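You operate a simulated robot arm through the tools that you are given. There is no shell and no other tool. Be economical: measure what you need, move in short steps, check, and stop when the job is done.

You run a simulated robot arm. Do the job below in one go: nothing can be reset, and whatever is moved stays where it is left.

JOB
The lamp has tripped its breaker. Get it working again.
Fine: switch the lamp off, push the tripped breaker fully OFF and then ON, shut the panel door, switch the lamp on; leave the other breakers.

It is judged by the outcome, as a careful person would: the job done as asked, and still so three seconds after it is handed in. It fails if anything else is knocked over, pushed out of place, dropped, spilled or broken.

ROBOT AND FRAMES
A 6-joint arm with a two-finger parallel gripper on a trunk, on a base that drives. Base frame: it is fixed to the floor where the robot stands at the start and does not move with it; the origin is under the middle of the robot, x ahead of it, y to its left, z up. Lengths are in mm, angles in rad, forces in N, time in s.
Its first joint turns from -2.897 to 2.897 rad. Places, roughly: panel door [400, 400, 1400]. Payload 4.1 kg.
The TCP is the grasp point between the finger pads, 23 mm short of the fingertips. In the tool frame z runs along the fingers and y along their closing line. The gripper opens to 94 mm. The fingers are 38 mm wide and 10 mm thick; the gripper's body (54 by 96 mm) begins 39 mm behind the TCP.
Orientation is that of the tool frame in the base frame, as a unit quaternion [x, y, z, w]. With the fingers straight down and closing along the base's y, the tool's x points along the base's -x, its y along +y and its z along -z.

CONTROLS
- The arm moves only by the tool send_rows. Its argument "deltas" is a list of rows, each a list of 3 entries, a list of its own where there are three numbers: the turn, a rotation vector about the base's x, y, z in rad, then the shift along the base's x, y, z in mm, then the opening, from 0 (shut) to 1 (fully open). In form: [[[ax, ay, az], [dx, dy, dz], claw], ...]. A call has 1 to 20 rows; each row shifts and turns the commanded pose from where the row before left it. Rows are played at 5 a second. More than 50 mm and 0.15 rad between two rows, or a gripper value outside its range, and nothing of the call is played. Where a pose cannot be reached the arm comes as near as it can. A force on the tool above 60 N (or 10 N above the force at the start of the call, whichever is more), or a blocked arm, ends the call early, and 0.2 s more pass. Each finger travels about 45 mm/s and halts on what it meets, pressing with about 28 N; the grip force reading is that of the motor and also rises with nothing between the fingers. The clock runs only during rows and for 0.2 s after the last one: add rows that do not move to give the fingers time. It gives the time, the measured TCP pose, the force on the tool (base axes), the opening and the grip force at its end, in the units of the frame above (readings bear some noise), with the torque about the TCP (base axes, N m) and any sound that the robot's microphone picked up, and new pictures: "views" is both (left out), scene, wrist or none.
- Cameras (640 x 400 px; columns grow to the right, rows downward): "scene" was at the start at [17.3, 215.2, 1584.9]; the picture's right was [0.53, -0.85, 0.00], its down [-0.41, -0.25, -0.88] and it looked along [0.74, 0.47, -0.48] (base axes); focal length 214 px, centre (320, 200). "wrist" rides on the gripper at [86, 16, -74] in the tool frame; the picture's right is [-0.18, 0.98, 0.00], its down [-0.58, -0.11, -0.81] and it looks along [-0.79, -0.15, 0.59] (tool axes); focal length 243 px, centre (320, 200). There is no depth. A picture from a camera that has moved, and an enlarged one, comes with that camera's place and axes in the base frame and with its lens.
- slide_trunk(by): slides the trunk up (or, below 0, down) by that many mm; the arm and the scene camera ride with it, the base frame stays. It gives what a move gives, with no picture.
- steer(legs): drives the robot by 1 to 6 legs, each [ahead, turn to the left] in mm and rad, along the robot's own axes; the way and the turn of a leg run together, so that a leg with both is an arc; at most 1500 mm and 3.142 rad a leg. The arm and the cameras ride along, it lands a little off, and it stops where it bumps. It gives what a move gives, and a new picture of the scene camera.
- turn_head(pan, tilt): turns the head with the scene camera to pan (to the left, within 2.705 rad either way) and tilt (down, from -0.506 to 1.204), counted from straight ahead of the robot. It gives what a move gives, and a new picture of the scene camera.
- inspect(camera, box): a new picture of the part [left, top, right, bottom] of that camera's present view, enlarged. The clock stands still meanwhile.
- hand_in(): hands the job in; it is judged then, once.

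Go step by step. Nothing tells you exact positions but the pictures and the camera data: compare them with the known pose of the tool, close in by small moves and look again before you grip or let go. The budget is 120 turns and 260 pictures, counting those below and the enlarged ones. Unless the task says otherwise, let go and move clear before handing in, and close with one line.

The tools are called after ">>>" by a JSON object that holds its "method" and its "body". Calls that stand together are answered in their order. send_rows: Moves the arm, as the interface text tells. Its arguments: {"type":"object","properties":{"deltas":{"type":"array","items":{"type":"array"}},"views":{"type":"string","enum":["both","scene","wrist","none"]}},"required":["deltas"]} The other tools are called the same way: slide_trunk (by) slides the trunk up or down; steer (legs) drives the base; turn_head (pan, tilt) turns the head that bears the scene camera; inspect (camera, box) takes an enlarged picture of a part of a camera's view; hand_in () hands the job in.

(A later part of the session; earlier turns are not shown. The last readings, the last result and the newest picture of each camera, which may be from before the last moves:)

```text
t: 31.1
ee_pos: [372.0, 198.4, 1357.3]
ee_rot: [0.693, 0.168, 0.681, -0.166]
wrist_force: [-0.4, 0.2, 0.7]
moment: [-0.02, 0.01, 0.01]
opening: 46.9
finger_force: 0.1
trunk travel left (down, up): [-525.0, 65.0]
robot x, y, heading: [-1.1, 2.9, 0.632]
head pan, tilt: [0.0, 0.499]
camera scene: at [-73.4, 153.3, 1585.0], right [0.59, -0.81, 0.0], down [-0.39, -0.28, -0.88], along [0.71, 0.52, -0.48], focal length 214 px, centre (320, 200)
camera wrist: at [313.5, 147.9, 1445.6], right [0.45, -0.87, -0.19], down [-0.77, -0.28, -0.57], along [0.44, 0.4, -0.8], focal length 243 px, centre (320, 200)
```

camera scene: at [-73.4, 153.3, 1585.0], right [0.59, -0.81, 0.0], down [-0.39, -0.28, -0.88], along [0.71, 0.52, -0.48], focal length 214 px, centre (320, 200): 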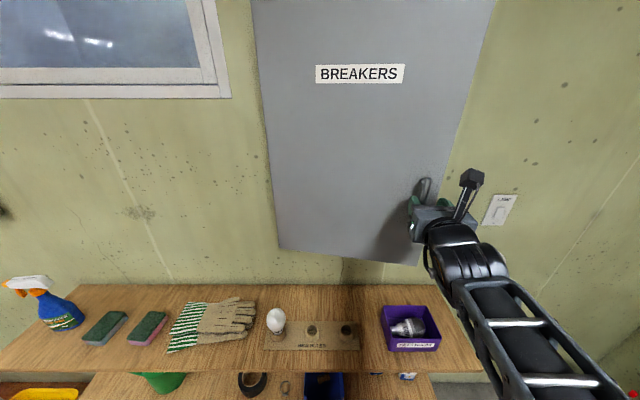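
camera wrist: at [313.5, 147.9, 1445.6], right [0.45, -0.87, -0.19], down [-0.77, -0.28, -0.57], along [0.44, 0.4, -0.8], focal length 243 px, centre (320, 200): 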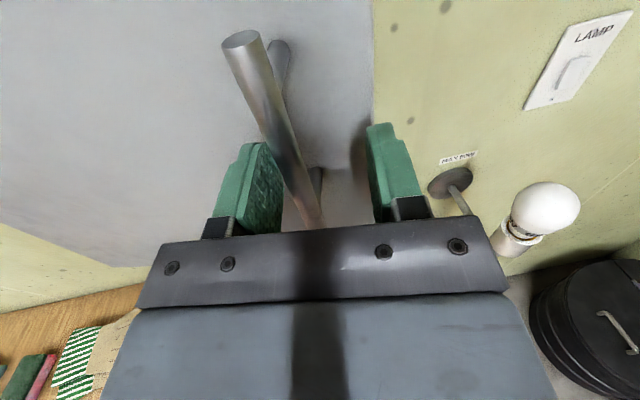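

The door stays put. I'll check behind the robot before backing up, and slide the tool so the bar is centred between the fingers.

>>> {"method": "send_rows", "body": {"deltas": [[[0, 0, 0], [-5.5, 10.6, 0], 0.7], [[0, 0, 0], [0, 0, 0], 0.9]], "views": "wrist"}}

>>> {"method": "turn_head", "body": {"pan": 2.6, "tilt": 0.7}}

>>> {"method": "turn_head", "body": {"pan": -2.5, "tilt": 0.7}}

```text
t: 31.7
ee_pos: [369.2, 201.7, 1351.8]
ee_rot: [0.702, 0.178, 0.668, -0.173]
wrist_force: [0.0, 0.5, 0.4]
moment: [0.06, -0.01, -0.02]
opening: 84.6
finger_force: 0.1
out of reach, approached as far as the arm can: row 1
trunk travel left (down, up): [-525.0, 65.0]
robot x, y, heading: [0.3, 1.2, 0.63]
head pan, tilt: [0.0, 0.499]
camera wrist: at [314.8, 152.4, 1441.8], right [0.46, -0.87, -0.19], down [-0.78, -0.3, -0.54], along [0.41, 0.4, -0.82], focal length 243 px, centre (320, 200)
```

wrist: 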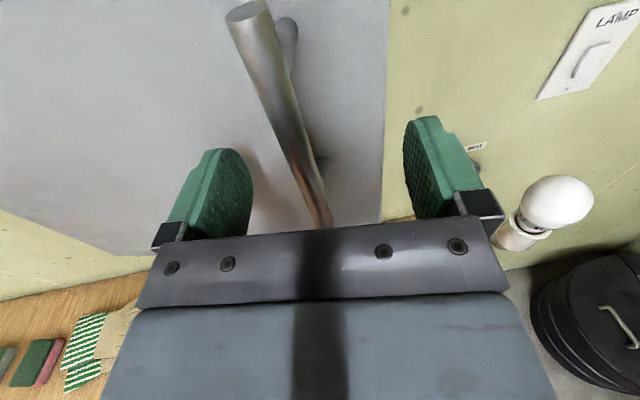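

```text
t: 34.0
ee_pos: [369.3, 201.9, 1351.0]
ee_rot: [0.702, 0.178, 0.668, -0.173]
wrist_force: [-0.4, 0.0, -0.2]
moment: [0.03, 0.03, -0.02]
opening: 84.8
finger_force: 0.1
trunk travel left (down, up): [-525.0, 65.0]
robot x, y, heading: [-2.3, -4.8, 0.633]
head pan, tilt: [2.601, 0.7]
camera scene: at [-231.8, 92.4, 1567.2], right [-0.09, 1.0, 0.0], down [0.64, 0.06, -0.76], along [-0.76, -0.07, -0.64], focal length 214 px, centre (320, 200)
```

scene: 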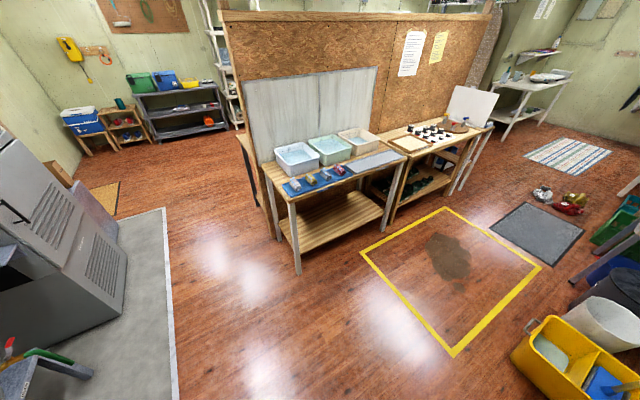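

```text
t: 38.0
ee_pos: [368.6, 202.0, 1350.9]
ee_rot: [0.702, 0.179, 0.667, -0.173]
wrist_force: [-0.5, 0.3, 0.5]
moment: [0.0, -0.01, 0.02]
opening: 84.9
finger_force: 0.1
trunk travel left (down, up): [-525.0, 65.0]
robot x, y, heading: [1.6, -2.1, 0.629]
head pan, tilt: [-2.499, 0.7]
camera scene: at [-172.1, 18.7, 1567.2], right [-0.96, 0.29, 0.0], down [0.19, 0.62, -0.76], along [-0.22, -0.73, -0.64], focal length 214 px, centre (320, 200)
```

scene: 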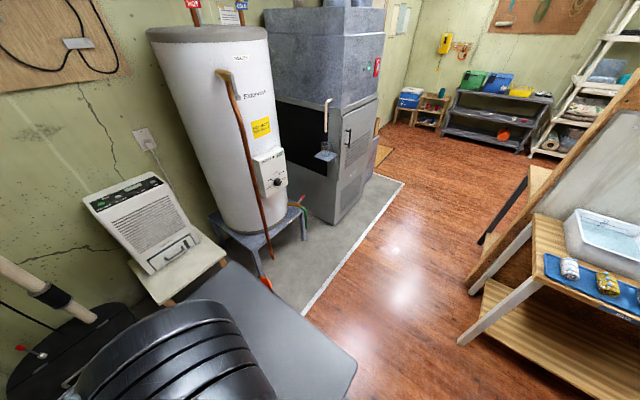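

Behind the robot is clear floor. I'll back up 180 mm with the fingers open around the bar, then look at the door.

>>> {"method": "steer", "body": {"legs": [[-180, 0]]}}

>>> {"method": "turn_head", "body": {"pan": 0.0, "tilt": 0.45}}

```text
t: 39.5
ee_pos: [221.8, 94.5, 1352.0]
ee_rot: [0.701, 0.179, 0.668, -0.174]
wrist_force: [0.2, -0.1, -0.4]
moment: [0.03, 0.01, -0.02]
opening: 84.5
finger_force: 0.0
trunk travel left (down, up): [-525.0, 65.0]
robot x, y, heading: [-145.9, -105.7, 0.627]
head pan, tilt: [-2.499, 0.7]
camera scene: at [-319.6, -89.0, 1567.1], right [-0.96, 0.29, 0.0], down [0.19, 0.62, -0.76], along [-0.22, -0.73, -0.64], focal length 214 px, centre (320, 200)
```

scene: 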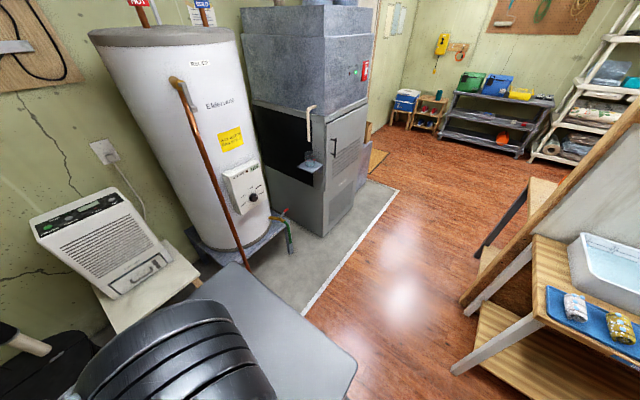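

```text
t: 41.8
ee_pos: [221.9, 94.3, 1351.6]
ee_rot: [0.702, 0.179, 0.668, -0.173]
wrist_force: [0.3, -0.8, 0.8]
moment: [-0.01, -0.01, -0.02]
opening: 84.5
finger_force: 0.0
trunk travel left (down, up): [-525.0, 65.0]
robot x, y, heading: [-148.6, -108.6, 0.629]
head pan, tilt: [0.0, 0.45]
camera scene: at [-219.7, 46.7, 1589.4], right [0.59, -0.81, 0.0], down [-0.35, -0.26, -0.9], along [0.73, 0.53, -0.44], focal length 214 px, centre (320, 200)
```

scene: 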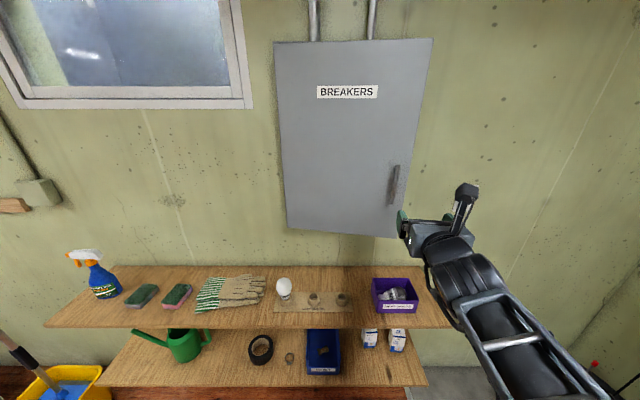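

Backing up worked and the door stayed ajar. The bar is near [370, 213]; I'll realign the tool and approach it again.

>>> {"method": "send_rows", "body": {"deltas": [[[0.012, -0.022, -0.035], [10, 26, 0], 0.8], [[0.012, -0.022, -0.035], [14, 26, 0], 0.8], [[0, 0, 0], [18, 22, 0], 0.8], [[0, 0, 0], [18, 9, 0], 0.8], [[0, 0, 0], [15, 7, 0], 0.8], [[0, 0, 0], [0, 0, 0], 0.8]], "views": "both"}}

```text
t: 43.2
ee_pos: [326.9, 107.8, 1367.6]
ee_rot: [0.69, 0.152, 0.69, -0.156]
wrist_force: [0.0, 0.7, 0.5]
moment: [0.0, 0.05, 0.0]
opening: 75.0
finger_force: 0.0
out of reach, approached as far as the arm can: row 1, 2, 3, 5
trunk travel left (down, up): [-525.0, 65.0]
robot x, y, heading: [-144.6, -106.1, 0.626]
head pan, tilt: [0.0, 0.45]
camera scene: at [-219.7, 46.8, 1589.4], right [0.59, -0.81, 0.0], down [-0.35, -0.26, -0.9], along [0.73, 0.53, -0.44], focal length 214 px, centre (320, 200)
camera wrist: at [265.4, 60.7, 1454.2], right [0.42, -0.89, -0.19], down [-0.78, -0.24, -0.58], along [0.47, 0.39, -0.79], focal length 243 px, centre (320, 200)
```

scene: 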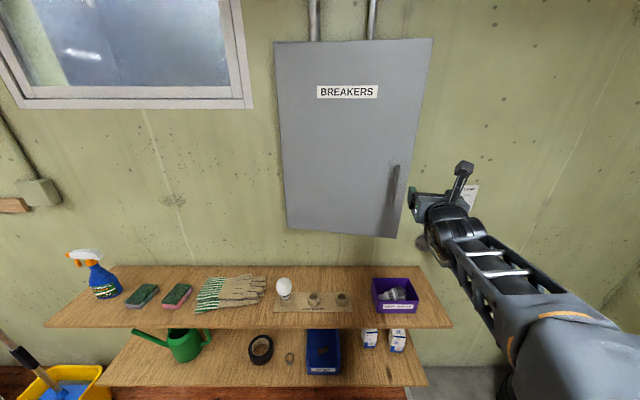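
wrist: 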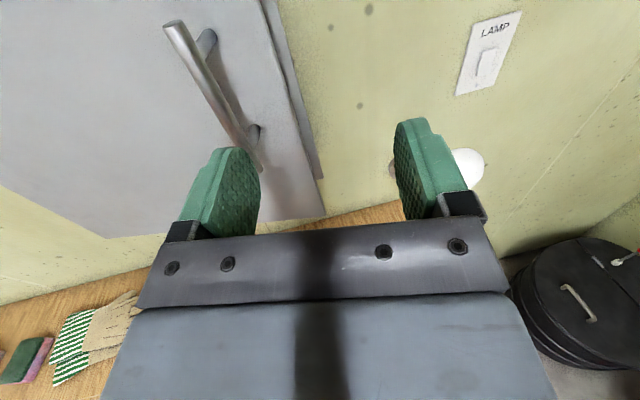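

Reach near the body was limited. The bar is to the left of the tool now; I'll slide left in front of it.

>>> {"method": "send_rows", "body": {"deltas": [[[0, 0, 0], [-4, 21, -3], 0.8], [[0, 0, 0], [-2, 21, -3], 0.8], [[0, 0, 0], [2, 21, -3], 0.8], [[0, 0, 0], [4, 21, -3], 0.8], [[0, 0, 0], [0, 0, 0], 0.8]], "views": "both"}}

```text
t: 44.4
ee_pos: [342.3, 137.7, 1356.8]
ee_rot: [0.712, 0.176, 0.658, -0.172]
wrist_force: [0.3, 0.4, -0.4]
moment: [0.04, -0.04, 0.02]
opening: 75.5
finger_force: 0.0
out of reach, approached as far as the arm can: row 1, 2, 3, 4
trunk travel left (down, up): [-525.0, 65.0]
robot x, y, heading: [-150.4, -105.3, 0.633]
head pan, tilt: [0.0, 0.45]
camera scene: at [-219.5, 46.7, 1589.4], right [0.59, -0.81, 0.0], down [-0.35, -0.26, -0.9], along [0.73, 0.53, -0.44], focal length 214 px, centre (320, 200)
camera wrist: at [290.0, 88.8, 1449.8], right [0.45, -0.87, -0.2], down [-0.8, -0.3, -0.52], along [0.39, 0.39, -0.83], focal length 243 px, centre (320, 200)
```

scene: 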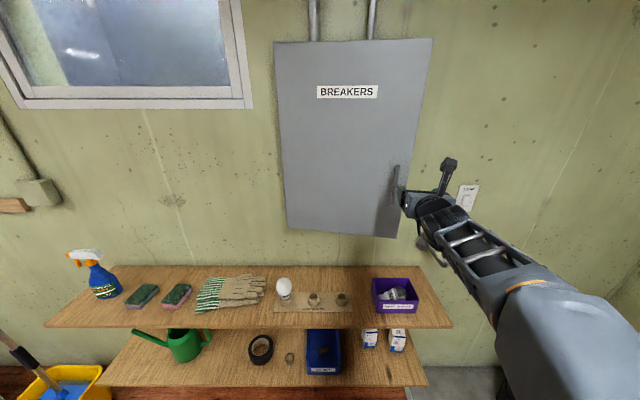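
wrist: 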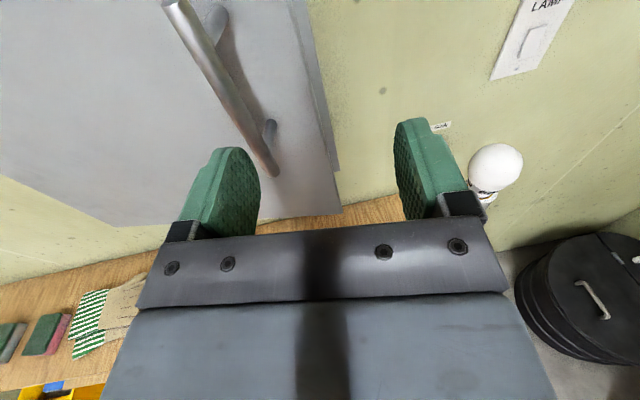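

The arm is blocked by a wrist limit, not distance: the tool's roll was flipped near the last joint's limit. I'll roll it back half a turn (camera underneath) for the full wrist range.

>>> {"method": "send_rows", "body": {"deltas": [[[-0.131, -0.071, 0.011], [0, -2, 0], 0.8], [[-0.131, -0.071, 0.011], [0, -2, 0], 0.8], [[-0.131, -0.071, 0.011], [0, -2, 0], 0.8], [[-0.131, -0.071, 0.011], [0, -2, 0], 0.8], [[-0.131, -0.071, 0.011], [0, -2, 0], 0.8], [[-0.131, -0.071, 0.011], [0, 0, 0], 0.8], [[-0.131, -0.071, 0.011], [0, 0, 0], 0.8], [[-0.131, -0.071, 0.011], [0, 0, 0], 0.8], [[-0.131, -0.071, 0.011], [0, 0, 0], 0.8], [[-0.131, -0.071, 0.011], [0, 0, 0], 0.8], [[-0.131, -0.071, 0.011], [0, 0, 0], 0.8], [[-0.131, -0.071, 0.011], [0, 0, 0], 0.8], [[-0.131, -0.071, 0.011], [0, 0, 0], 0.8], [[-0.131, -0.071, 0.011], [0, 0, 0], 0.8], [[-0.131, -0.071, 0.011], [0, 0, 0], 0.8], [[-0.131, -0.071, 0.011], [0, 0, 0], 0.8], [[-0.131, -0.071, 0.011], [0, 0, 0], 0.8], [[-0.131, -0.071, 0.011], [0, 0, 0], 0.8], [[-0.131, -0.071, 0.011], [0, 0, 0], 0.8], [[-0.131, -0.071, 0.011], [0, 0, 0], 0.8]], "views": "scene"}}

```text
t: 48.6
ee_pos: [350.5, 123.6, 1371.4]
ee_rot: [-0.152, 0.739, 0.236, 0.613]
wrist_force: [1.1, 0.0, 0.2]
moment: [0.0, 0.02, 0.0]
opening: 75.4
finger_force: 0.1
out of reach, approached as far as the arm can: row 1
trunk travel left (down, up): [-525.0, 65.0]
robot x, y, heading: [-146.3, -105.3, 0.628]
head pan, tilt: [0.0, 0.45]
camera scene: at [-219.7, 46.7, 1589.4], right [0.59, -0.81, 0.0], down [-0.35, -0.26, -0.9], along [0.73, 0.53, -0.44], focal length 214 px, centre (320, 200)
```

scene: 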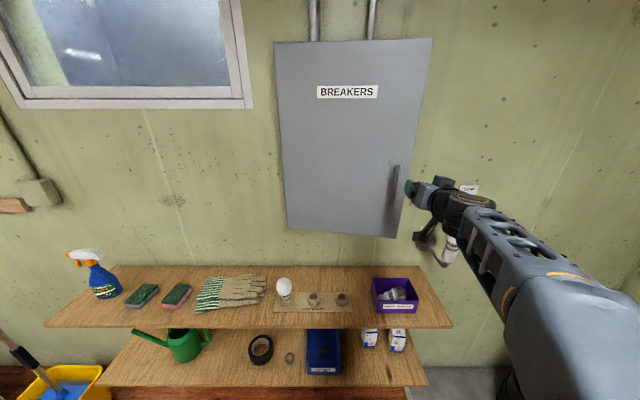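

The roll is nearly done. I'll trim the orientation and move left in front of the bar.

>>> {"method": "send_rows", "body": {"deltas": [[[-0.0385, -0.099, -0.0635], [-13, 8, -4], 0.8], [[-0.0385, -0.099, -0.0635], [-13, 10, -4], 0.8], [[0, 0, 0], [0, 18, -4], 0.8], [[0, 0, 0], [0, 18, -4], 0.8], [[0, 0, 0], [0, 14, 0], 0.8], [[0, 0, 0], [0, 0, 0], 0.8]], "views": "both"}}

```text
t: 50.0
ee_pos: [348.4, 153.8, 1359.1]
ee_rot: [-0.162, 0.702, 0.191, 0.666]
wrist_force: [-0.1, 0.3, 0.2]
moment: [0.03, -0.02, 0.01]
opening: 75.3
finger_force: 0.0
out of reach, approached as far as the arm can: row 1, 2, 4, 5
trunk travel left (down, up): [-525.0, 65.0]
robot x, y, heading: [-146.7, -107.0, 0.634]
head pan, tilt: [0.0, 0.45]
camera scene: at [-219.5, 46.8, 1589.4], right [0.59, -0.81, 0.0], down [-0.35, -0.26, -0.9], along [0.73, 0.53, -0.44], focal length 214 px, centre (320, 200)
camera wrist: at [269.6, 134.4, 1277.4], right [-0.46, 0.86, 0.24], down [-0.62, -0.5, 0.61], along [0.64, 0.13, 0.76], focal length 243 px, centre (320, 200)
```

scene: 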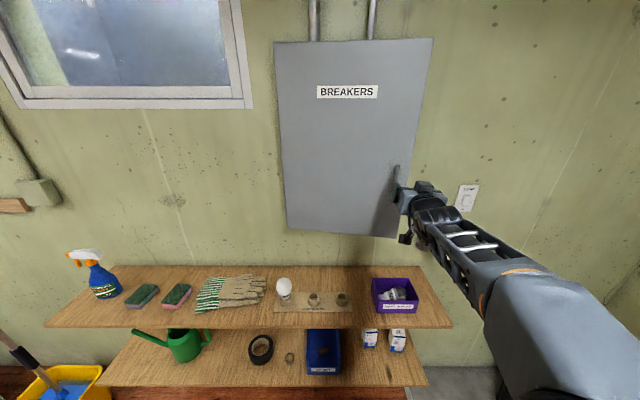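
wrist: 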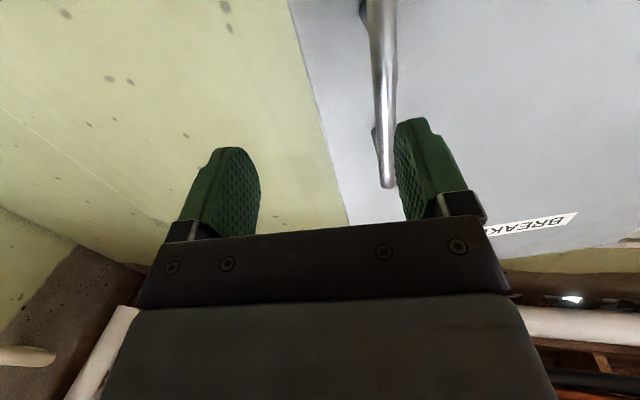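

Still limited: the tool axis is lined up with the forearm (a wrist singularity). I'll raise the trunk and pitch the tool downward a bit so the wrist stays bent.

>>> {"method": "slide_trunk", "body": {"by": 62}}

>>> {"method": "send_rows", "body": {"deltas": [[[-0.058, 0.105, 0], [-8, -6, -15], 0.8], [[-0.058, 0.105, 0], [-8, -6, -20], 0.8], [[-0.058, 0.105, 0], [0, 0, -20], 0.8], [[0, 0, 0], [0, 10, -20], 0.8], [[0, 0, 0], [-3, 15, -10], 0.8], [[0, 0, 0], [-3, 15, 0], 0.8], [[0, 0, 0], [0, 0, 0], 0.8]], "views": "both"}}

```text
t: 51.0
ee_pos: [348.1, 155.2, 1420.9]
ee_rot: [-0.162, 0.702, 0.191, 0.666]
wrist_force: [0.4, -0.2, 0.5]
moment: [-0.01, -0.03, 0.01]
opening: 75.2
finger_force: 0.0
trunk travel left (down, up): [-587.0, 3.0]
robot x, y, heading: [-147.9, -109.2, 0.629]
head pan, tilt: [0.0, 0.45]
```

```text
t: 52.6
ee_pos: [330.2, 180.2, 1367.6]
ee_rot: [-0.188, 0.767, 0.183, 0.585]
wrist_force: [0.2, 0.6, 0.4]
moment: [0.03, 0.01, 0.02]
opening: 75.4
finger_force: 0.1
out of reach, approached as far as the arm can: row 2, 3, 4, 5, 6
trunk travel left (down, up): [-587.0, 3.0]
robot x, y, heading: [-147.5, -106.4, 0.634]
head pan, tilt: [0.0, 0.45]
camera scene: at [-219.7, 46.9, 1651.4], right [0.59, -0.81, 0.0], down [-0.35, -0.26, -0.9], along [0.73, 0.53, -0.44], focal length 214 px, centre (320, 200)
camera wrist: at [238.4, 149.8, 1304.5], right [-0.45, 0.86, 0.24], down [-0.47, -0.46, 0.76], along [0.76, 0.23, 0.61], focal length 243 px, centre (320, 200)
```

scene: 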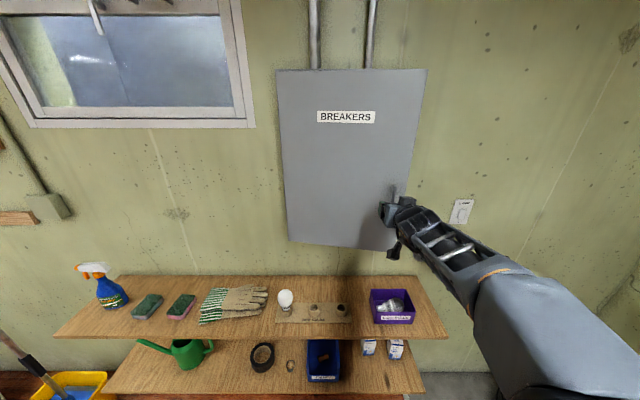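
wrist: 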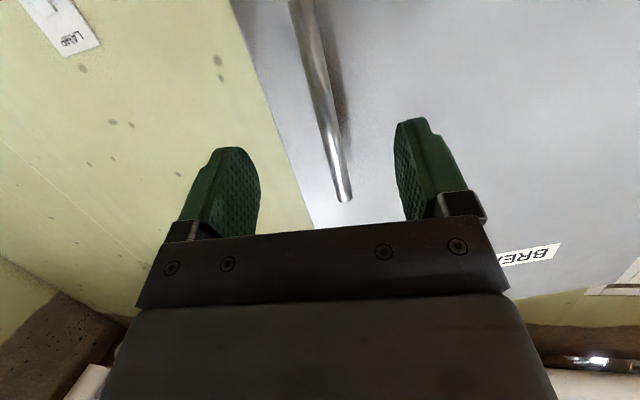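

The handle pull is awkward here. Instead I'll hook the closed fingers behind the door's free right edge, with the tool pointing left of radial where the wrist has room. First I'll move right and yaw left.

>>> {"method": "send_rows", "body": {"deltas": [[[0, 0, 0.05], [5, -24, -3], 0.4], [[0, 0, 0.1], [12, -18, -3], 0], [[0, 0, 0.1], [17, -24, -3], 0], [[0, 0, 0.1], [17, -24, -3], 0], [[0, 0, 0.1], [15, -20, 0], 0], [[0, 0, 0.1], [15, 0, 0], 0], [[0, 0, 0], [0, 0, 0], 0]], "views": "both"}}

```text
t: 54.2
ee_pos: [410.6, 79.6, 1359.2]
ee_rot: [-0.385, 0.684, 0.336, 0.521]
wrist_force: [0.2, -0.1, 0.2]
moment: [-0.02, 0.01, 0.0]
opening: 0.0
finger_force: 28.0
trunk travel left (down, up): [-587.0, 3.0]
robot x, y, heading: [-146.3, -109.9, 0.631]
head pan, tilt: [0.0, 0.45]
camera scene: at [-219.9, 46.8, 1651.4], right [0.59, -0.81, 0.0], down [-0.35, -0.26, -0.9], along [0.73, 0.53, -0.44], focal length 214 px, centre (320, 200)
camera wrist: at [349.3, 5.9, 1293.1], right [-0.83, 0.5, 0.24], down [-0.18, -0.64, 0.75], along [0.53, 0.58, 0.62], focal length 243 px, centre (320, 200)
```

scene: 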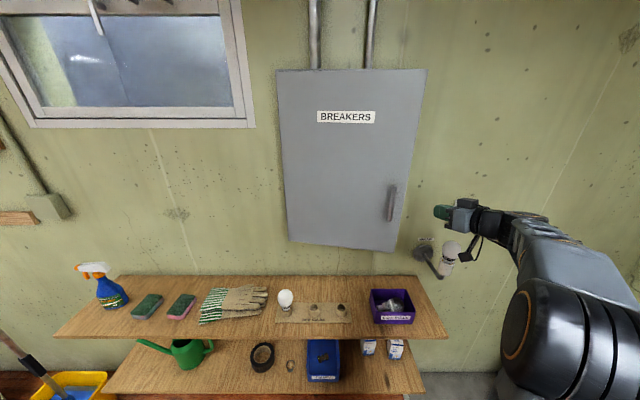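
wrist: 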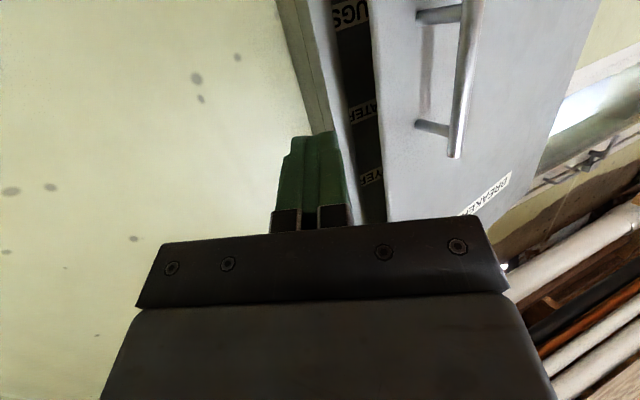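

The inside of the panel is visible through the gap. I'll yaw further left so the fingers point along the wall, and move deeper so they can slide in behind the door edge.

>>> {"method": "send_rows", "body": {"deltas": [[[0, 0, 0.12], [8, 2, 0], 0], [[0, 0, 0.12], [10, 4, 0], 0], [[0, 0, 0.12], [10, 5, 0], 0], [[0, 0, 0.12], [10, 6, 0], 0], [[0, 0, 0.12], [10, 7, 0], 0], [[0, 0, 0.1], [8, 7, 0], 0], [[0, 0, 0], [0, 0, 0], 0]], "views": "both"}}

```text
t: 55.8
ee_pos: [467.4, 108.9, 1358.6]
ee_rot: [0.597, -0.511, -0.494, -0.373]
wrist_force: [-1.1, -0.5, 0.8]
moment: [0.03, -0.05, 0.01]
opening: 0.2
finger_force: 28.4
trunk travel left (down, up): [-587.0, 3.0]
robot x, y, heading: [-148.6, -108.5, 0.632]
head pan, tilt: [0.0, 0.45]
camera scene: at [-220.1, 46.7, 1651.4], right [0.59, -0.81, 0.0], down [-0.35, -0.26, -0.9], along [0.73, 0.53, -0.44], focal length 214 px, centre (320, 200)
camera wrist: at [466.2, 12.4, 1293.6], right [-0.96, -0.15, 0.24], down [0.28, -0.6, 0.75], along [0.03, 0.78, 0.62], focal length 243 px, centre (320, 200)
```

scene: 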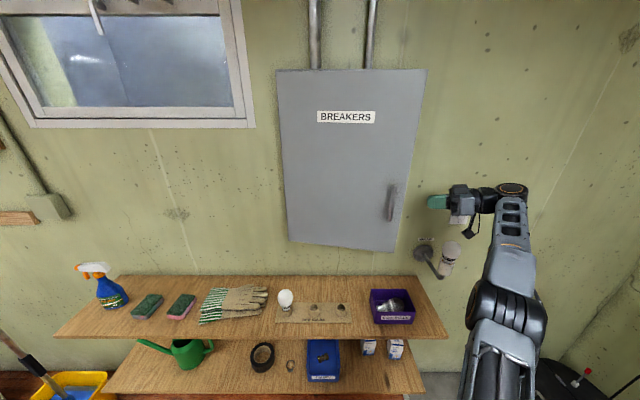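
wrist: 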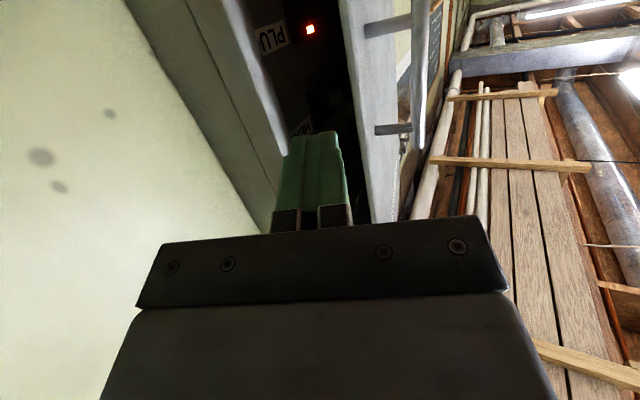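

The fingers point straight at the gap. I'll slide in about 100 mm.

>>> {"method": "send_rows", "body": {"deltas": [[[0, 0, 0], [-4, 19, 0], 0], [[0, 0, 0], [-4, 19, 0], 0], [[0, 0, 0], [-4, 19, 0], 0], [[0, 0, 0], [-4, 19, 0], 0], [[0, 0, 0], [-4, 17, 0], 0], [[0, 0, 0], [0, 0, 0], 0]], "views": "both"}}

>>> {"method": "inspect", "body": {"camera": "scene", "box": [360, 140, 520, 240]}}

```text
t: 57.2
ee_pos: [448.3, 201.9, 1359.5]
ee_rot: [0.597, -0.51, -0.494, -0.374]
wrist_force: [0.0, -0.2, -0.4]
moment: [0.02, 0.02, 0.03]
opening: 0.0
finger_force: 27.9
trunk travel left (down, up): [-587.0, 3.0]
robot x, y, heading: [-146.8, -107.4, 0.628]
head pan, tilt: [0.0, 0.45]
camera scene: at [-219.6, 46.7, 1651.4], right [0.59, -0.81, 0.0], down [-0.35, -0.26, -0.9], along [0.73, 0.53, -0.44], focal length 214 px, centre (320, 200)
camera wrist: at [446.6, 105.0, 1294.7], right [-0.96, -0.15, 0.24], down [0.28, -0.6, 0.75], along [0.03, 0.78, 0.62], focal length 243 px, centre (320, 200)
```

scene: 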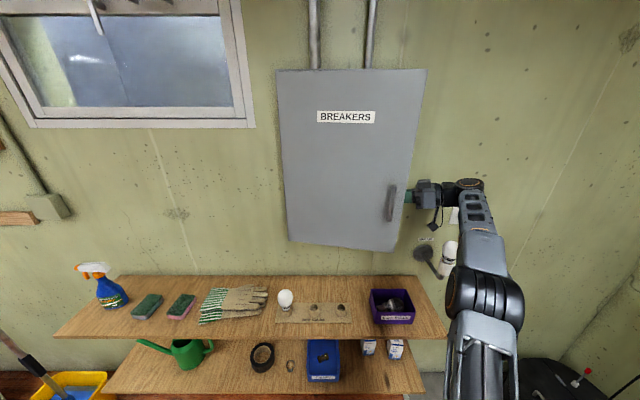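
wrist: 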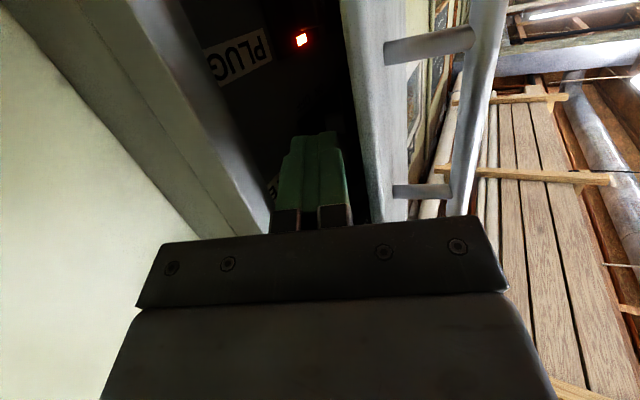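

```text
4.00 times, centred on (440, 190) of scene
camera zoom: at [-219.6, 46.7, 1651.4], right [0.59, -0.81, 0.0], down [-0.35, -0.26, -0.9], along [0.73, 0.53, -0.44], focal length 858 px, centre (-160, 240)
```

zoom: 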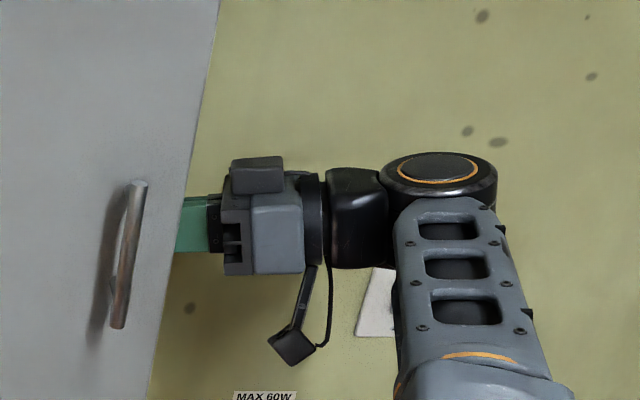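

The fingers are behind the door's edge. I'll pull it open along the arc.

>>> {"method": "send_rows", "body": {"deltas": [[[0, 0, 0], [-8.7, 12.2, 0], 0], [[0, 0, 0], [-17.4, -7.9, 0], 0], [[0, 0, 0], [-17.4, -7.9, 0], 0], [[0, 0, 0], [-17.4, -7.9, 0], 0], [[0, 0, 0], [-17.4, -7.9, 0], 0], [[0, 0, 0], [-19.2, -2.4, 0], 0], [[0, 0, 0], [-19.2, -2.4, 0], 0], [[0, 0, 0], [-19.2, -2.4, 0], 0], [[0, 0, 0], [-19.2, -2.4, 0], 0]], "views": "both"}}

```text
t: 59.2
ee_pos: [291.0, 170.2, 1359.7]
ee_rot: [0.597, -0.51, -0.494, -0.374]
wrist_force: [-0.6, 0.1, -0.1]
moment: [0.0, 0.0, 0.0]
opening: 0.0
finger_force: 27.9
trunk travel left (down, up): [-587.0, 3.0]
robot x, y, heading: [-146.9, -106.3, 0.631]
head pan, tilt: [0.0, 0.45]
camera scene: at [-220.2, 46.7, 1651.4], right [0.59, -0.81, 0.0], down [-0.35, -0.26, -0.9], along [0.73, 0.53, -0.43], focal length 214 px, centre (320, 200)
camera wrist: at [290.1, 75.5, 1294.9], right [-0.96, -0.15, 0.24], down [0.28, -0.6, 0.75], along [0.03, 0.78, 0.62], focal length 243 px, centre (320, 200)
```

scene: 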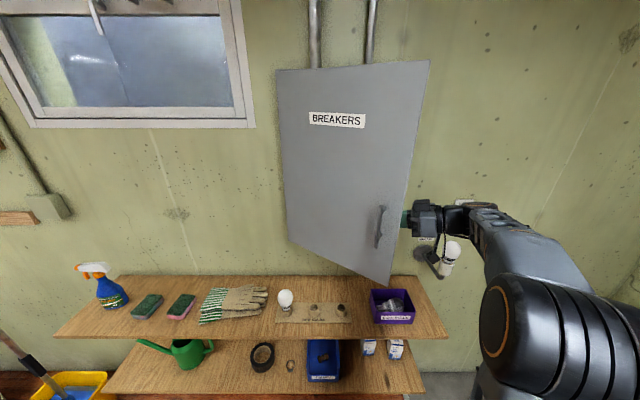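
wrist: 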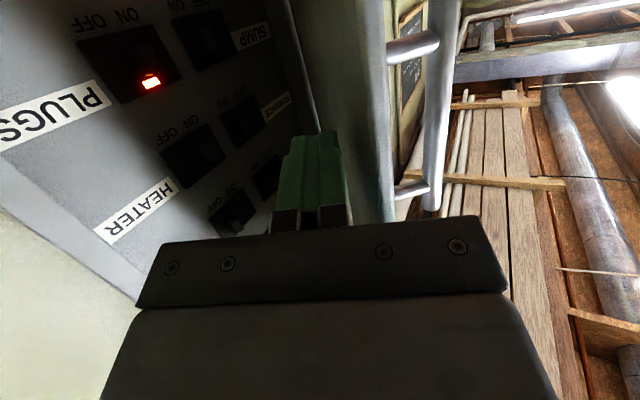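

The door opens smoothly and the breakers are visible. I'll continue to open it wide.

>>> {"method": "send_rows", "body": {"deltas": [[[0, 0, 0], [-19.2, 1.5, 0], 0], [[0, 0, 0], [-19.2, 1.5, 0], 0], [[0, 0, 0], [-19.2, 1.5, 0], 0], [[0, 0, 0], [-19.2, 1.5, 0], 0], [[0, 0, 0], [-18.5, 5.2, 0], 0], [[0, 0, 0], [-18.5, 5.2, 0], 0], [[0, 0, 0], [-18.5, 5.2, 0], 0], [[0, 0, 0], [-18.5, 5.2, 0], 0], [[0, 0, 0], [-16.7, 9.5, 0], 0], [[0, 0, 0], [-16.7, 9.5, 0], 0], [[0, 0, 0], [-16.7, 9.5, 0], 0], [[0, 0, 0], [-16.7, 9.5, 0], 0]], "views": "both"}}

```text
t: 61.8
ee_pos: [74.6, 237.2, 1360.7]
ee_rot: [0.597, -0.511, -0.493, -0.374]
wrist_force: [0.5, 0.1, -0.5]
moment: [0.01, 0.01, 0.0]
opening: 0.0
finger_force: 28.0
trunk travel left (down, up): [-587.0, 3.0]
robot x, y, heading: [-145.6, -109.7, 0.631]
head pan, tilt: [0.0, 0.45]
camera scene: at [-220.1, 46.7, 1651.4], right [0.59, -0.81, 0.0], down [-0.35, -0.26, -0.9], along [0.73, 0.53, -0.44], focal length 214 px, centre (320, 200)
camera wrist: at [72.1, 141.6, 1294.9], right [-0.96, -0.15, 0.24], down [0.28, -0.6, 0.75], along [0.03, 0.78, 0.62], focal length 243 px, centre (320, 200)
```

scene: 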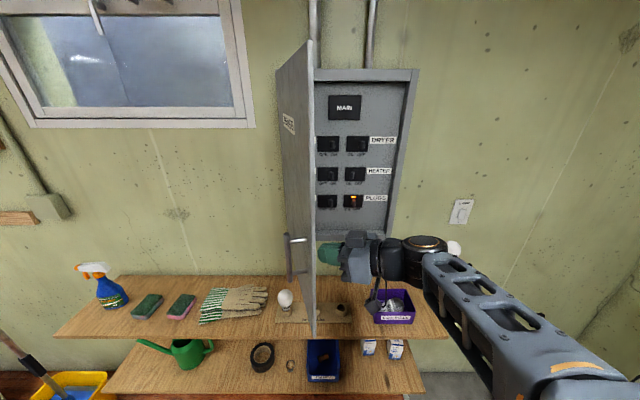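
wrist: 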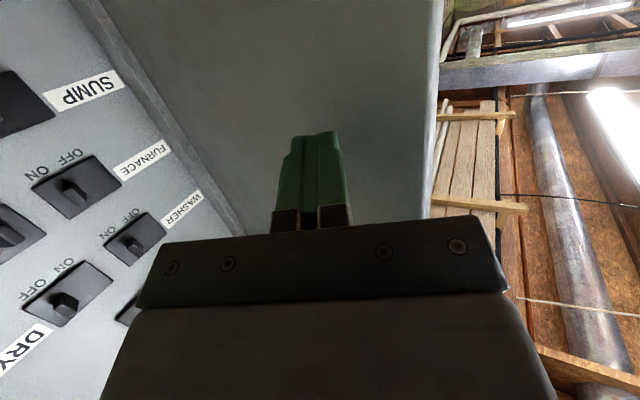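

The door is well open. I'll push it a little further left to clear the workspace.

>>> {"method": "send_rows", "body": {"deltas": [[[0, 0, 0], [-10, 18, 0], 0], [[0, 0, 0], [-10, 18, 0], 0], [[0, 0, 0], [-10, 18, 0], 0], [[0, 0, 0], [-9, 18, 0], 0], [[0, 0, 0], [-8, 18, 0], 0], [[0, 0, 0], [0, 0, 0], 0]], "views": "scene"}}

>>> {"method": "inspect", "body": {"camera": "scene", "box": [290, 60, 434, 250]}}

```text
t: 63.2
ee_pos: [27.5, 327.5, 1358.8]
ee_rot: [0.597, -0.511, -0.493, -0.374]
wrist_force: [0.4, 0.1, -1.0]
moment: [0.0, -0.02, -0.01]
opening: 0.0
finger_force: 28.1
trunk travel left (down, up): [-587.0, 3.0]
robot x, y, heading: [-148.3, -108.0, 0.628]
head pan, tilt: [0.0, 0.45]
camera scene: at [-219.8, 46.7, 1651.4], right [0.59, -0.81, 0.0], down [-0.35, -0.26, -0.9], along [0.73, 0.53, -0.44], focal length 214 px, centre (320, 200)
```

scene: 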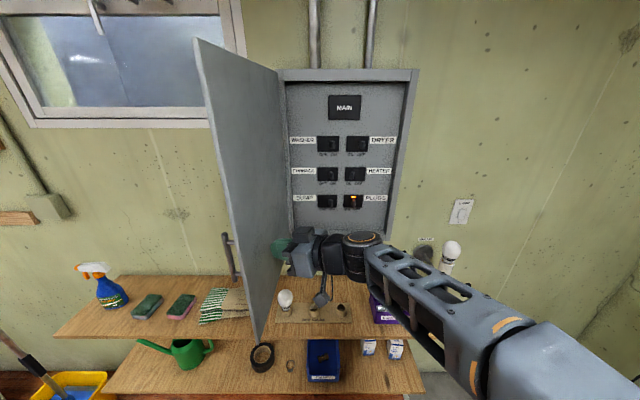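

```text
2.11 times, centred on (362, 155) of scene
camera zoom: at [-219.8, 46.7, 1651.4], right [0.59, -0.81, 0.0], down [-0.35, -0.26, -0.9], along [0.73, 0.53, -0.44], focal length 452 px, centre (232, 295)
```

zoom: 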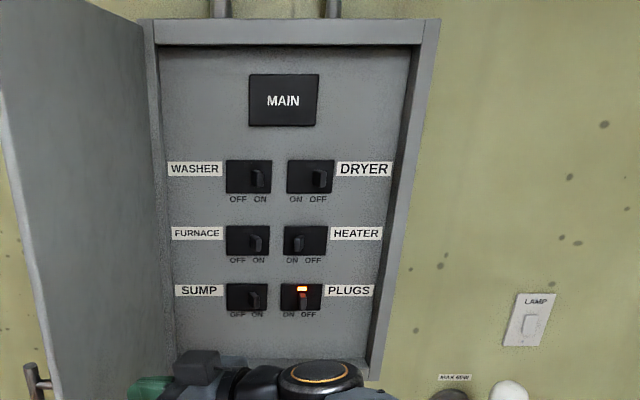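

PLUGS shows a trip light; I'll zoom in closely to read the lever positions.

>>> {"method": "inspect", "body": {"camera": "scene", "box": [335, 160, 399, 215]}}

>>> {"method": "inspect", "body": {"camera": "scene", "box": [286, 125, 400, 215]}}

```text
7.27 times, centred on (367, 188) of scene
camera zoom: at [-219.8, 46.7, 1651.4], right [0.59, -0.81, 0.0], down [-0.35, -0.26, -0.9], along [0.73, 0.53, -0.44], focal length 1560 px, centre (-22, 291)
```

zoom: 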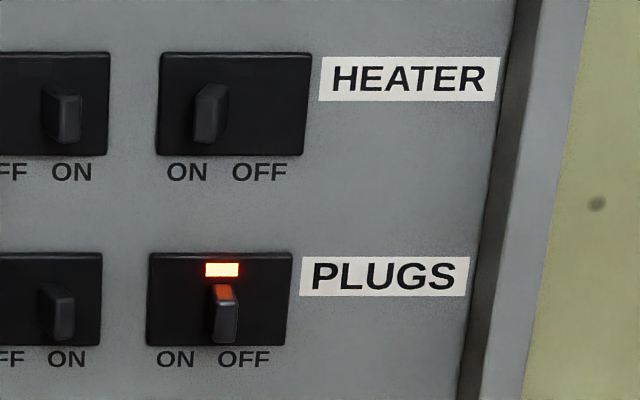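

```text
4.44 times, centred on (343, 170) of scene
camera zoom: at [-219.8, 46.7, 1651.4], right [0.59, -0.81, 0.0], down [-0.35, -0.26, -0.9], along [0.73, 0.53, -0.44], focal length 953 px, centre (218, 333)
```

zoom: 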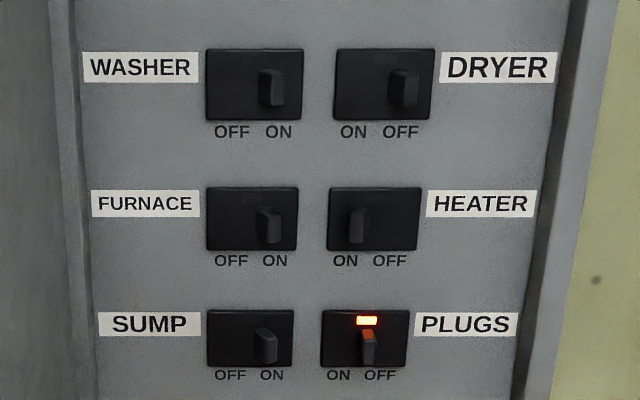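

PLUGS is tripped (lever mid, between ON on the left and OFF on the right). I'll bring the tool away from the door and aim it at the panel to measure depth.

>>> {"method": "send_rows", "body": {"deltas": [[[0, 0, -0.05], [14.6, -20.3, 0], 0], [[0, 0, -0.09], [14.6, -20.3, 0], 0], [[0, 0, -0.09], [14.6, -20.3, 0], 0], [[0, 0, -0.09], [14.6, -20.3, 0], 0.2], [[0, 0, -0.09], [14.6, -20.3, 0], 0.35], [[0, 0, -0.09], [14.6, -20.3, 0], 0.35], [[0, 0, -0.09], [16, -16, -10], 0.35], [[0, 0, -0.09], [18, -10, -10], 0.35], [[0, 0, 0], [16, 5, -10], 0.35], [[0, 0, 0], [16, 11, 0], 0.35], [[0, 0, 0], [16, 11, 0], 0.35], [[0, 0, 0], [0, 0, 0], 0.35]], "views": "both"}}

```text
t: 65.8
ee_pos: [198.2, 206.9, 1327.0]
ee_rot: [-0.393, 0.68, 0.341, 0.517]
wrist_force: [0.1, 1.2, 0.3]
moment: [-0.01, -0.02, -0.01]
opening: 33.0
finger_force: 0.0
trunk travel left (down, up): [-587.0, 3.0]
robot x, y, heading: [-146.3, -109.5, 0.631]
head pan, tilt: [0.0, 0.45]
camera scene: at [-219.8, 46.7, 1651.4], right [0.59, -0.81, 0.0], down [-0.35, -0.26, -0.9], along [0.73, 0.53, -0.44], focal length 214 px, centre (320, 200)
camera wrist: at [136.4, 132.5, 1262.8], right [-0.84, 0.49, 0.24], down [-0.16, -0.64, 0.75], along [0.51, 0.59, 0.62], focal length 243 px, centre (320, 200)
```

scene: 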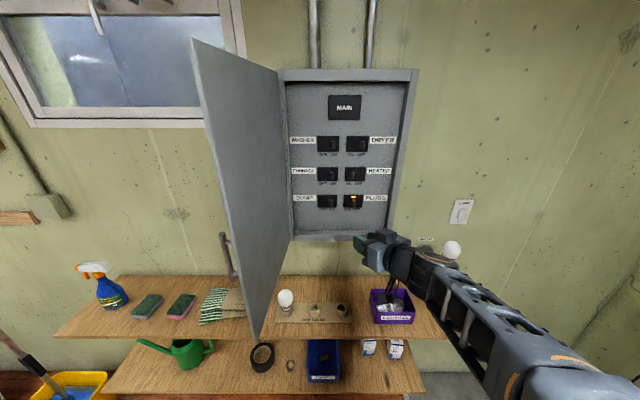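
wrist: 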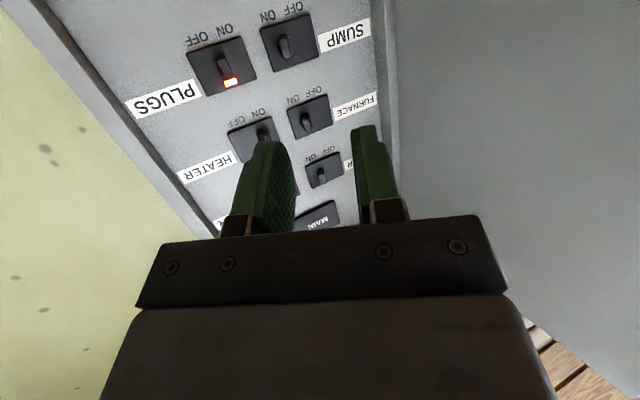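

The PLUGS lever tip is around [290, 357, 1301] or slightly deeper. I'll turn the tool more square to the panel, with a downward pitch, and approach with the fingers slightly open.

>>> {"method": "send_rows", "body": {"deltas": [[[-0.06, 0.043, -0.095], [18, 12, 0], 0.45], [[-0.06, 0.043, -0.095], [18, 12, 0], 0.45], [[-0.06, 0.043, -0.095], [18, 12, 0], 0.45], [[0, 0, 0], [18, 12, -3], 0.45], [[0, 0, 0], [18, 12, -3], 0.45], [[0, 0, 0], [0, 0, 0], 0.45]], "views": "both"}}

>>> {"method": "inspect", "body": {"camera": "scene", "box": [310, 150, 440, 250]}}

```text
t: 67.2
ee_pos: [283.9, 263.8, 1321.4]
ee_rot: [-0.313, 0.789, 0.226, 0.478]
wrist_force: [0.4, 0.5, -0.3]
moment: [-0.03, 0.01, 0.0]
opening: 42.2
finger_force: 0.1
out of reach, approached as far as the arm can: row 3
trunk travel left (down, up): [-587.0, 3.0]
robot x, y, heading: [-149.9, -106.7, 0.633]
head pan, tilt: [0.0, 0.45]
camera scene: at [-219.8, 46.7, 1651.4], right [0.59, -0.81, 0.0], down [-0.35, -0.26, -0.9], along [0.73, 0.53, -0.44], focal length 214 px, centre (320, 200)
camera wrist: at [196.5, 200.2, 1278.3], right [-0.64, 0.74, 0.22], down [-0.22, -0.44, 0.87], along [0.74, 0.51, 0.44], focal length 243 px, centre (320, 200)
```

scene: 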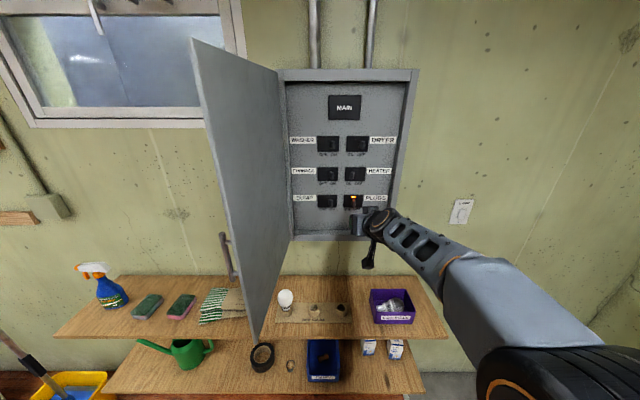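
wrist: 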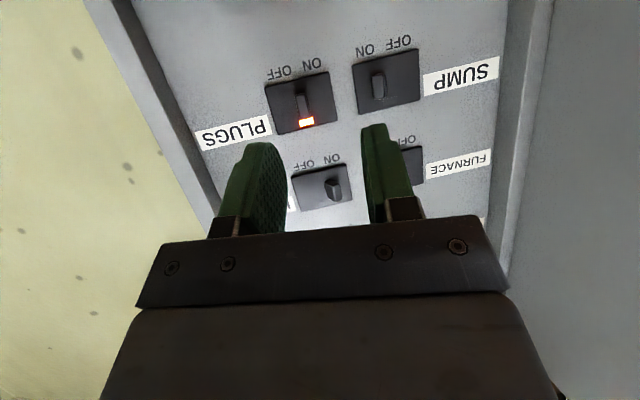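

```text
4.00 times, centred on (375, 200) of scene
camera zoom: at [-219.8, 46.7, 1651.4], right [0.59, -0.81, 0.0], down [-0.35, -0.26, -0.9], along [0.73, 0.53, -0.44], focal length 858 px, centre (100, 200)
```

zoom: 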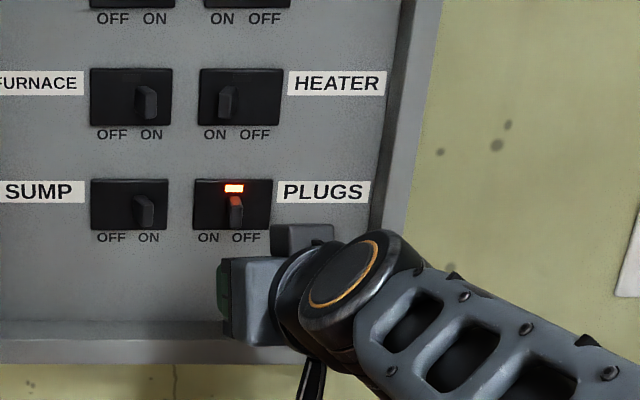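

The lever sits laterally in line with the tool. I'll advance about 100 mm and check.

>>> {"method": "send_rows", "body": {"deltas": [[[0, 0, 0], [16.6, 11.2, -2], 0.45], [[0, 0, 0], [16.6, 11.2, -2], 0.45], [[0, 0, 0], [16.6, 11.2, -2], 0.45], [[0, 0, 0], [16.6, 11.2, -2], 0.45], [[0, 0, 0], [16.6, 11.2, 0], 0.45], [[0, 0, 0], [0, 0, 0], 0.45]], "views": "wrist"}}

>>> {"method": "inspect", "body": {"camera": "scene", "box": [310, 150, 440, 250]}}

```text
t: 68.6
ee_pos: [367.7, 319.7, 1314.9]
ee_rot: [-0.314, 0.788, 0.226, 0.478]
wrist_force: [0.5, 0.2, 0.0]
moment: [-0.02, -0.02, 0.01]
opening: 42.3
finger_force: 0.0
trunk travel left (down, up): [-587.0, 3.0]
robot x, y, heading: [-147.6, -102.8, 0.628]
head pan, tilt: [0.0, 0.45]
camera wrist: at [280.0, 257.0, 1272.0], right [-0.64, 0.74, 0.22], down [-0.22, -0.44, 0.87], along [0.74, 0.51, 0.44], focal length 243 px, centre (320, 200)
```

wrist: 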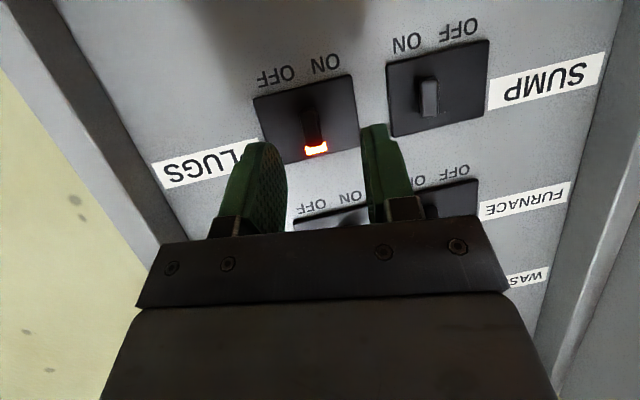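

```text
4.00 times, centred on (375, 200) of scene
camera zoom: at [-219.8, 46.8, 1651.4], right [0.59, -0.81, 0.0], down [-0.35, -0.26, -0.9], along [0.73, 0.53, -0.44], focal length 858 px, centre (100, 200)
```

zoom: 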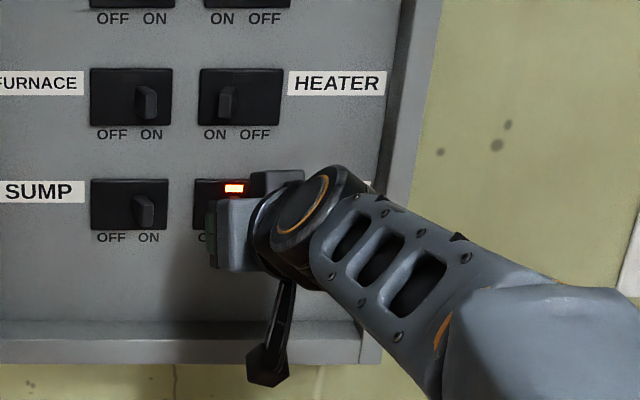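

Closing in: about 15–40 mm left. I'll advance slowly and lower a few mm.

>>> {"method": "send_rows", "body": {"deltas": [[[0, 0, 0], [6.6, 4.4, -4], 0.45], [[0, 0, 0], [6.6, 4.4, -4], 0.45], [[0, 0, 0], [4.9, 3.4, 0], 0.45], [[0, 0, 0], [0, 0, 0], 0.45]], "views": "wrist"}}

>>> {"method": "inspect", "body": {"camera": "wrist", "box": [220, 40, 420, 240]}}

```text
t: 69.6
ee_pos: [387.2, 331.7, 1306.7]
ee_rot: [-0.314, 0.789, 0.226, 0.478]
wrist_force: [-0.5, 0.1, 0.3]
moment: [-0.01, 0.03, -0.02]
opening: 42.6
finger_force: 0.1
trunk travel left (down, up): [-587.0, 3.0]
robot x, y, heading: [-148.5, -110.5, 0.637]
head pan, tilt: [0.0, 0.45]
camera wrist: at [298.3, 269.2, 1263.1], right [-0.64, 0.74, 0.22], down [-0.21, -0.44, 0.87], along [0.74, 0.51, 0.44], focal length 243 px, centre (320, 200)
```

wrist: 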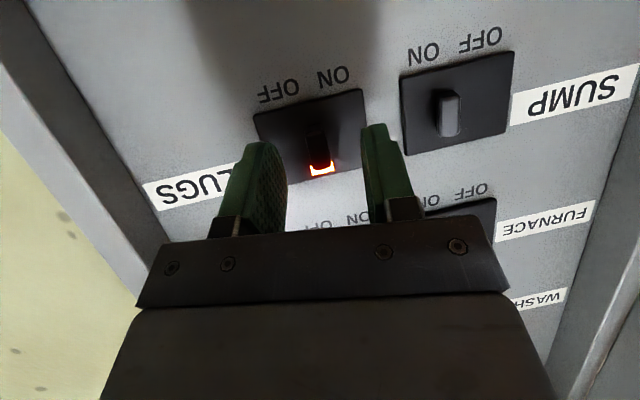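

```text
2.00 times, centred on (320, 140) of wrist
camera zoom: at [298.3, 269.2, 1263.1], right [-0.64, 0.74, 0.22], down [-0.21, -0.44, 0.87], along [0.74, 0.51, 0.44], focal length 485 px, centre (320, 320)
```

zoom: 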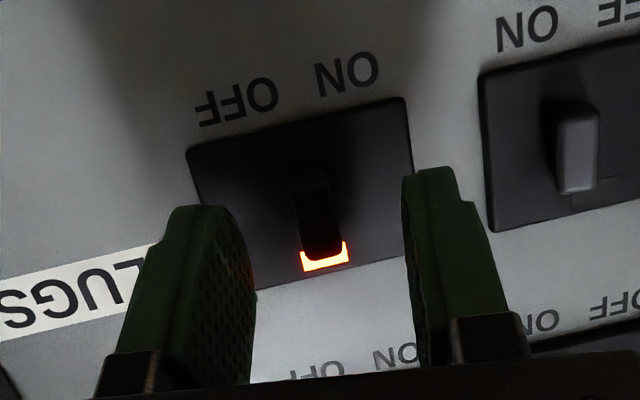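

Good alignment. I'll advance about 22 mm so the fingers straddle the lever.

>>> {"method": "send_rows", "body": {"deltas": [[[0, 0, 0], [4.5, 3.2, 0], 0.45], [[0, 0, 0], [4.5, 3.2, 0], 0.45], [[0, 0, 0], [4.5, 3.2, 0], 0.45], [[0, 0, 0], [4.5, 3.2, 0], 0.45], [[0, 0, 0], [0, 0, 0], 0.45]], "views": "wrist"}}

>>> {"method": "inspect", "body": {"camera": "scene", "box": [325, 175, 389, 225]}}

```text
t: 70.8
ee_pos: [404.0, 344.8, 1306.4]
ee_rot: [-0.312, 0.789, 0.225, 0.479]
wrist_force: [0.2, 0.1, 0.6]
moment: [0.01, 0.02, -0.02]
opening: 42.2
finger_force: 0.2
trunk travel left (down, up): [-587.0, 3.0]
robot x, y, heading: [-147.7, -108.6, 0.632]
head pan, tilt: [0.0, 0.45]
camera wrist: at [316.7, 281.8, 1263.3], right [-0.64, 0.74, 0.22], down [-0.22, -0.44, 0.87], along [0.74, 0.51, 0.44], focal length 243 px, centre (320, 200)
```

wrist: 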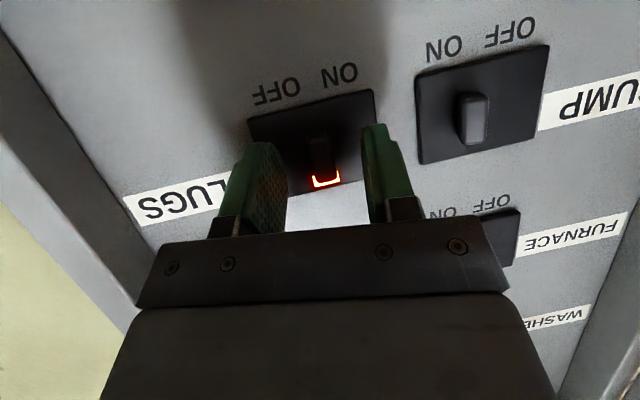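

```text
8.00 times, centred on (357, 200) of scene
camera zoom: at [-219.7, 46.8, 1651.4], right [0.59, -0.81, 0.0], down [-0.35, -0.26, -0.9], along [0.73, 0.53, -0.44], focal length 1716 px, centre (24, 200)
```

zoom: 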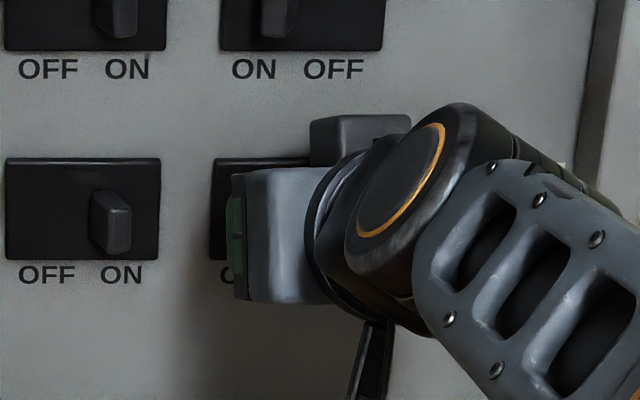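

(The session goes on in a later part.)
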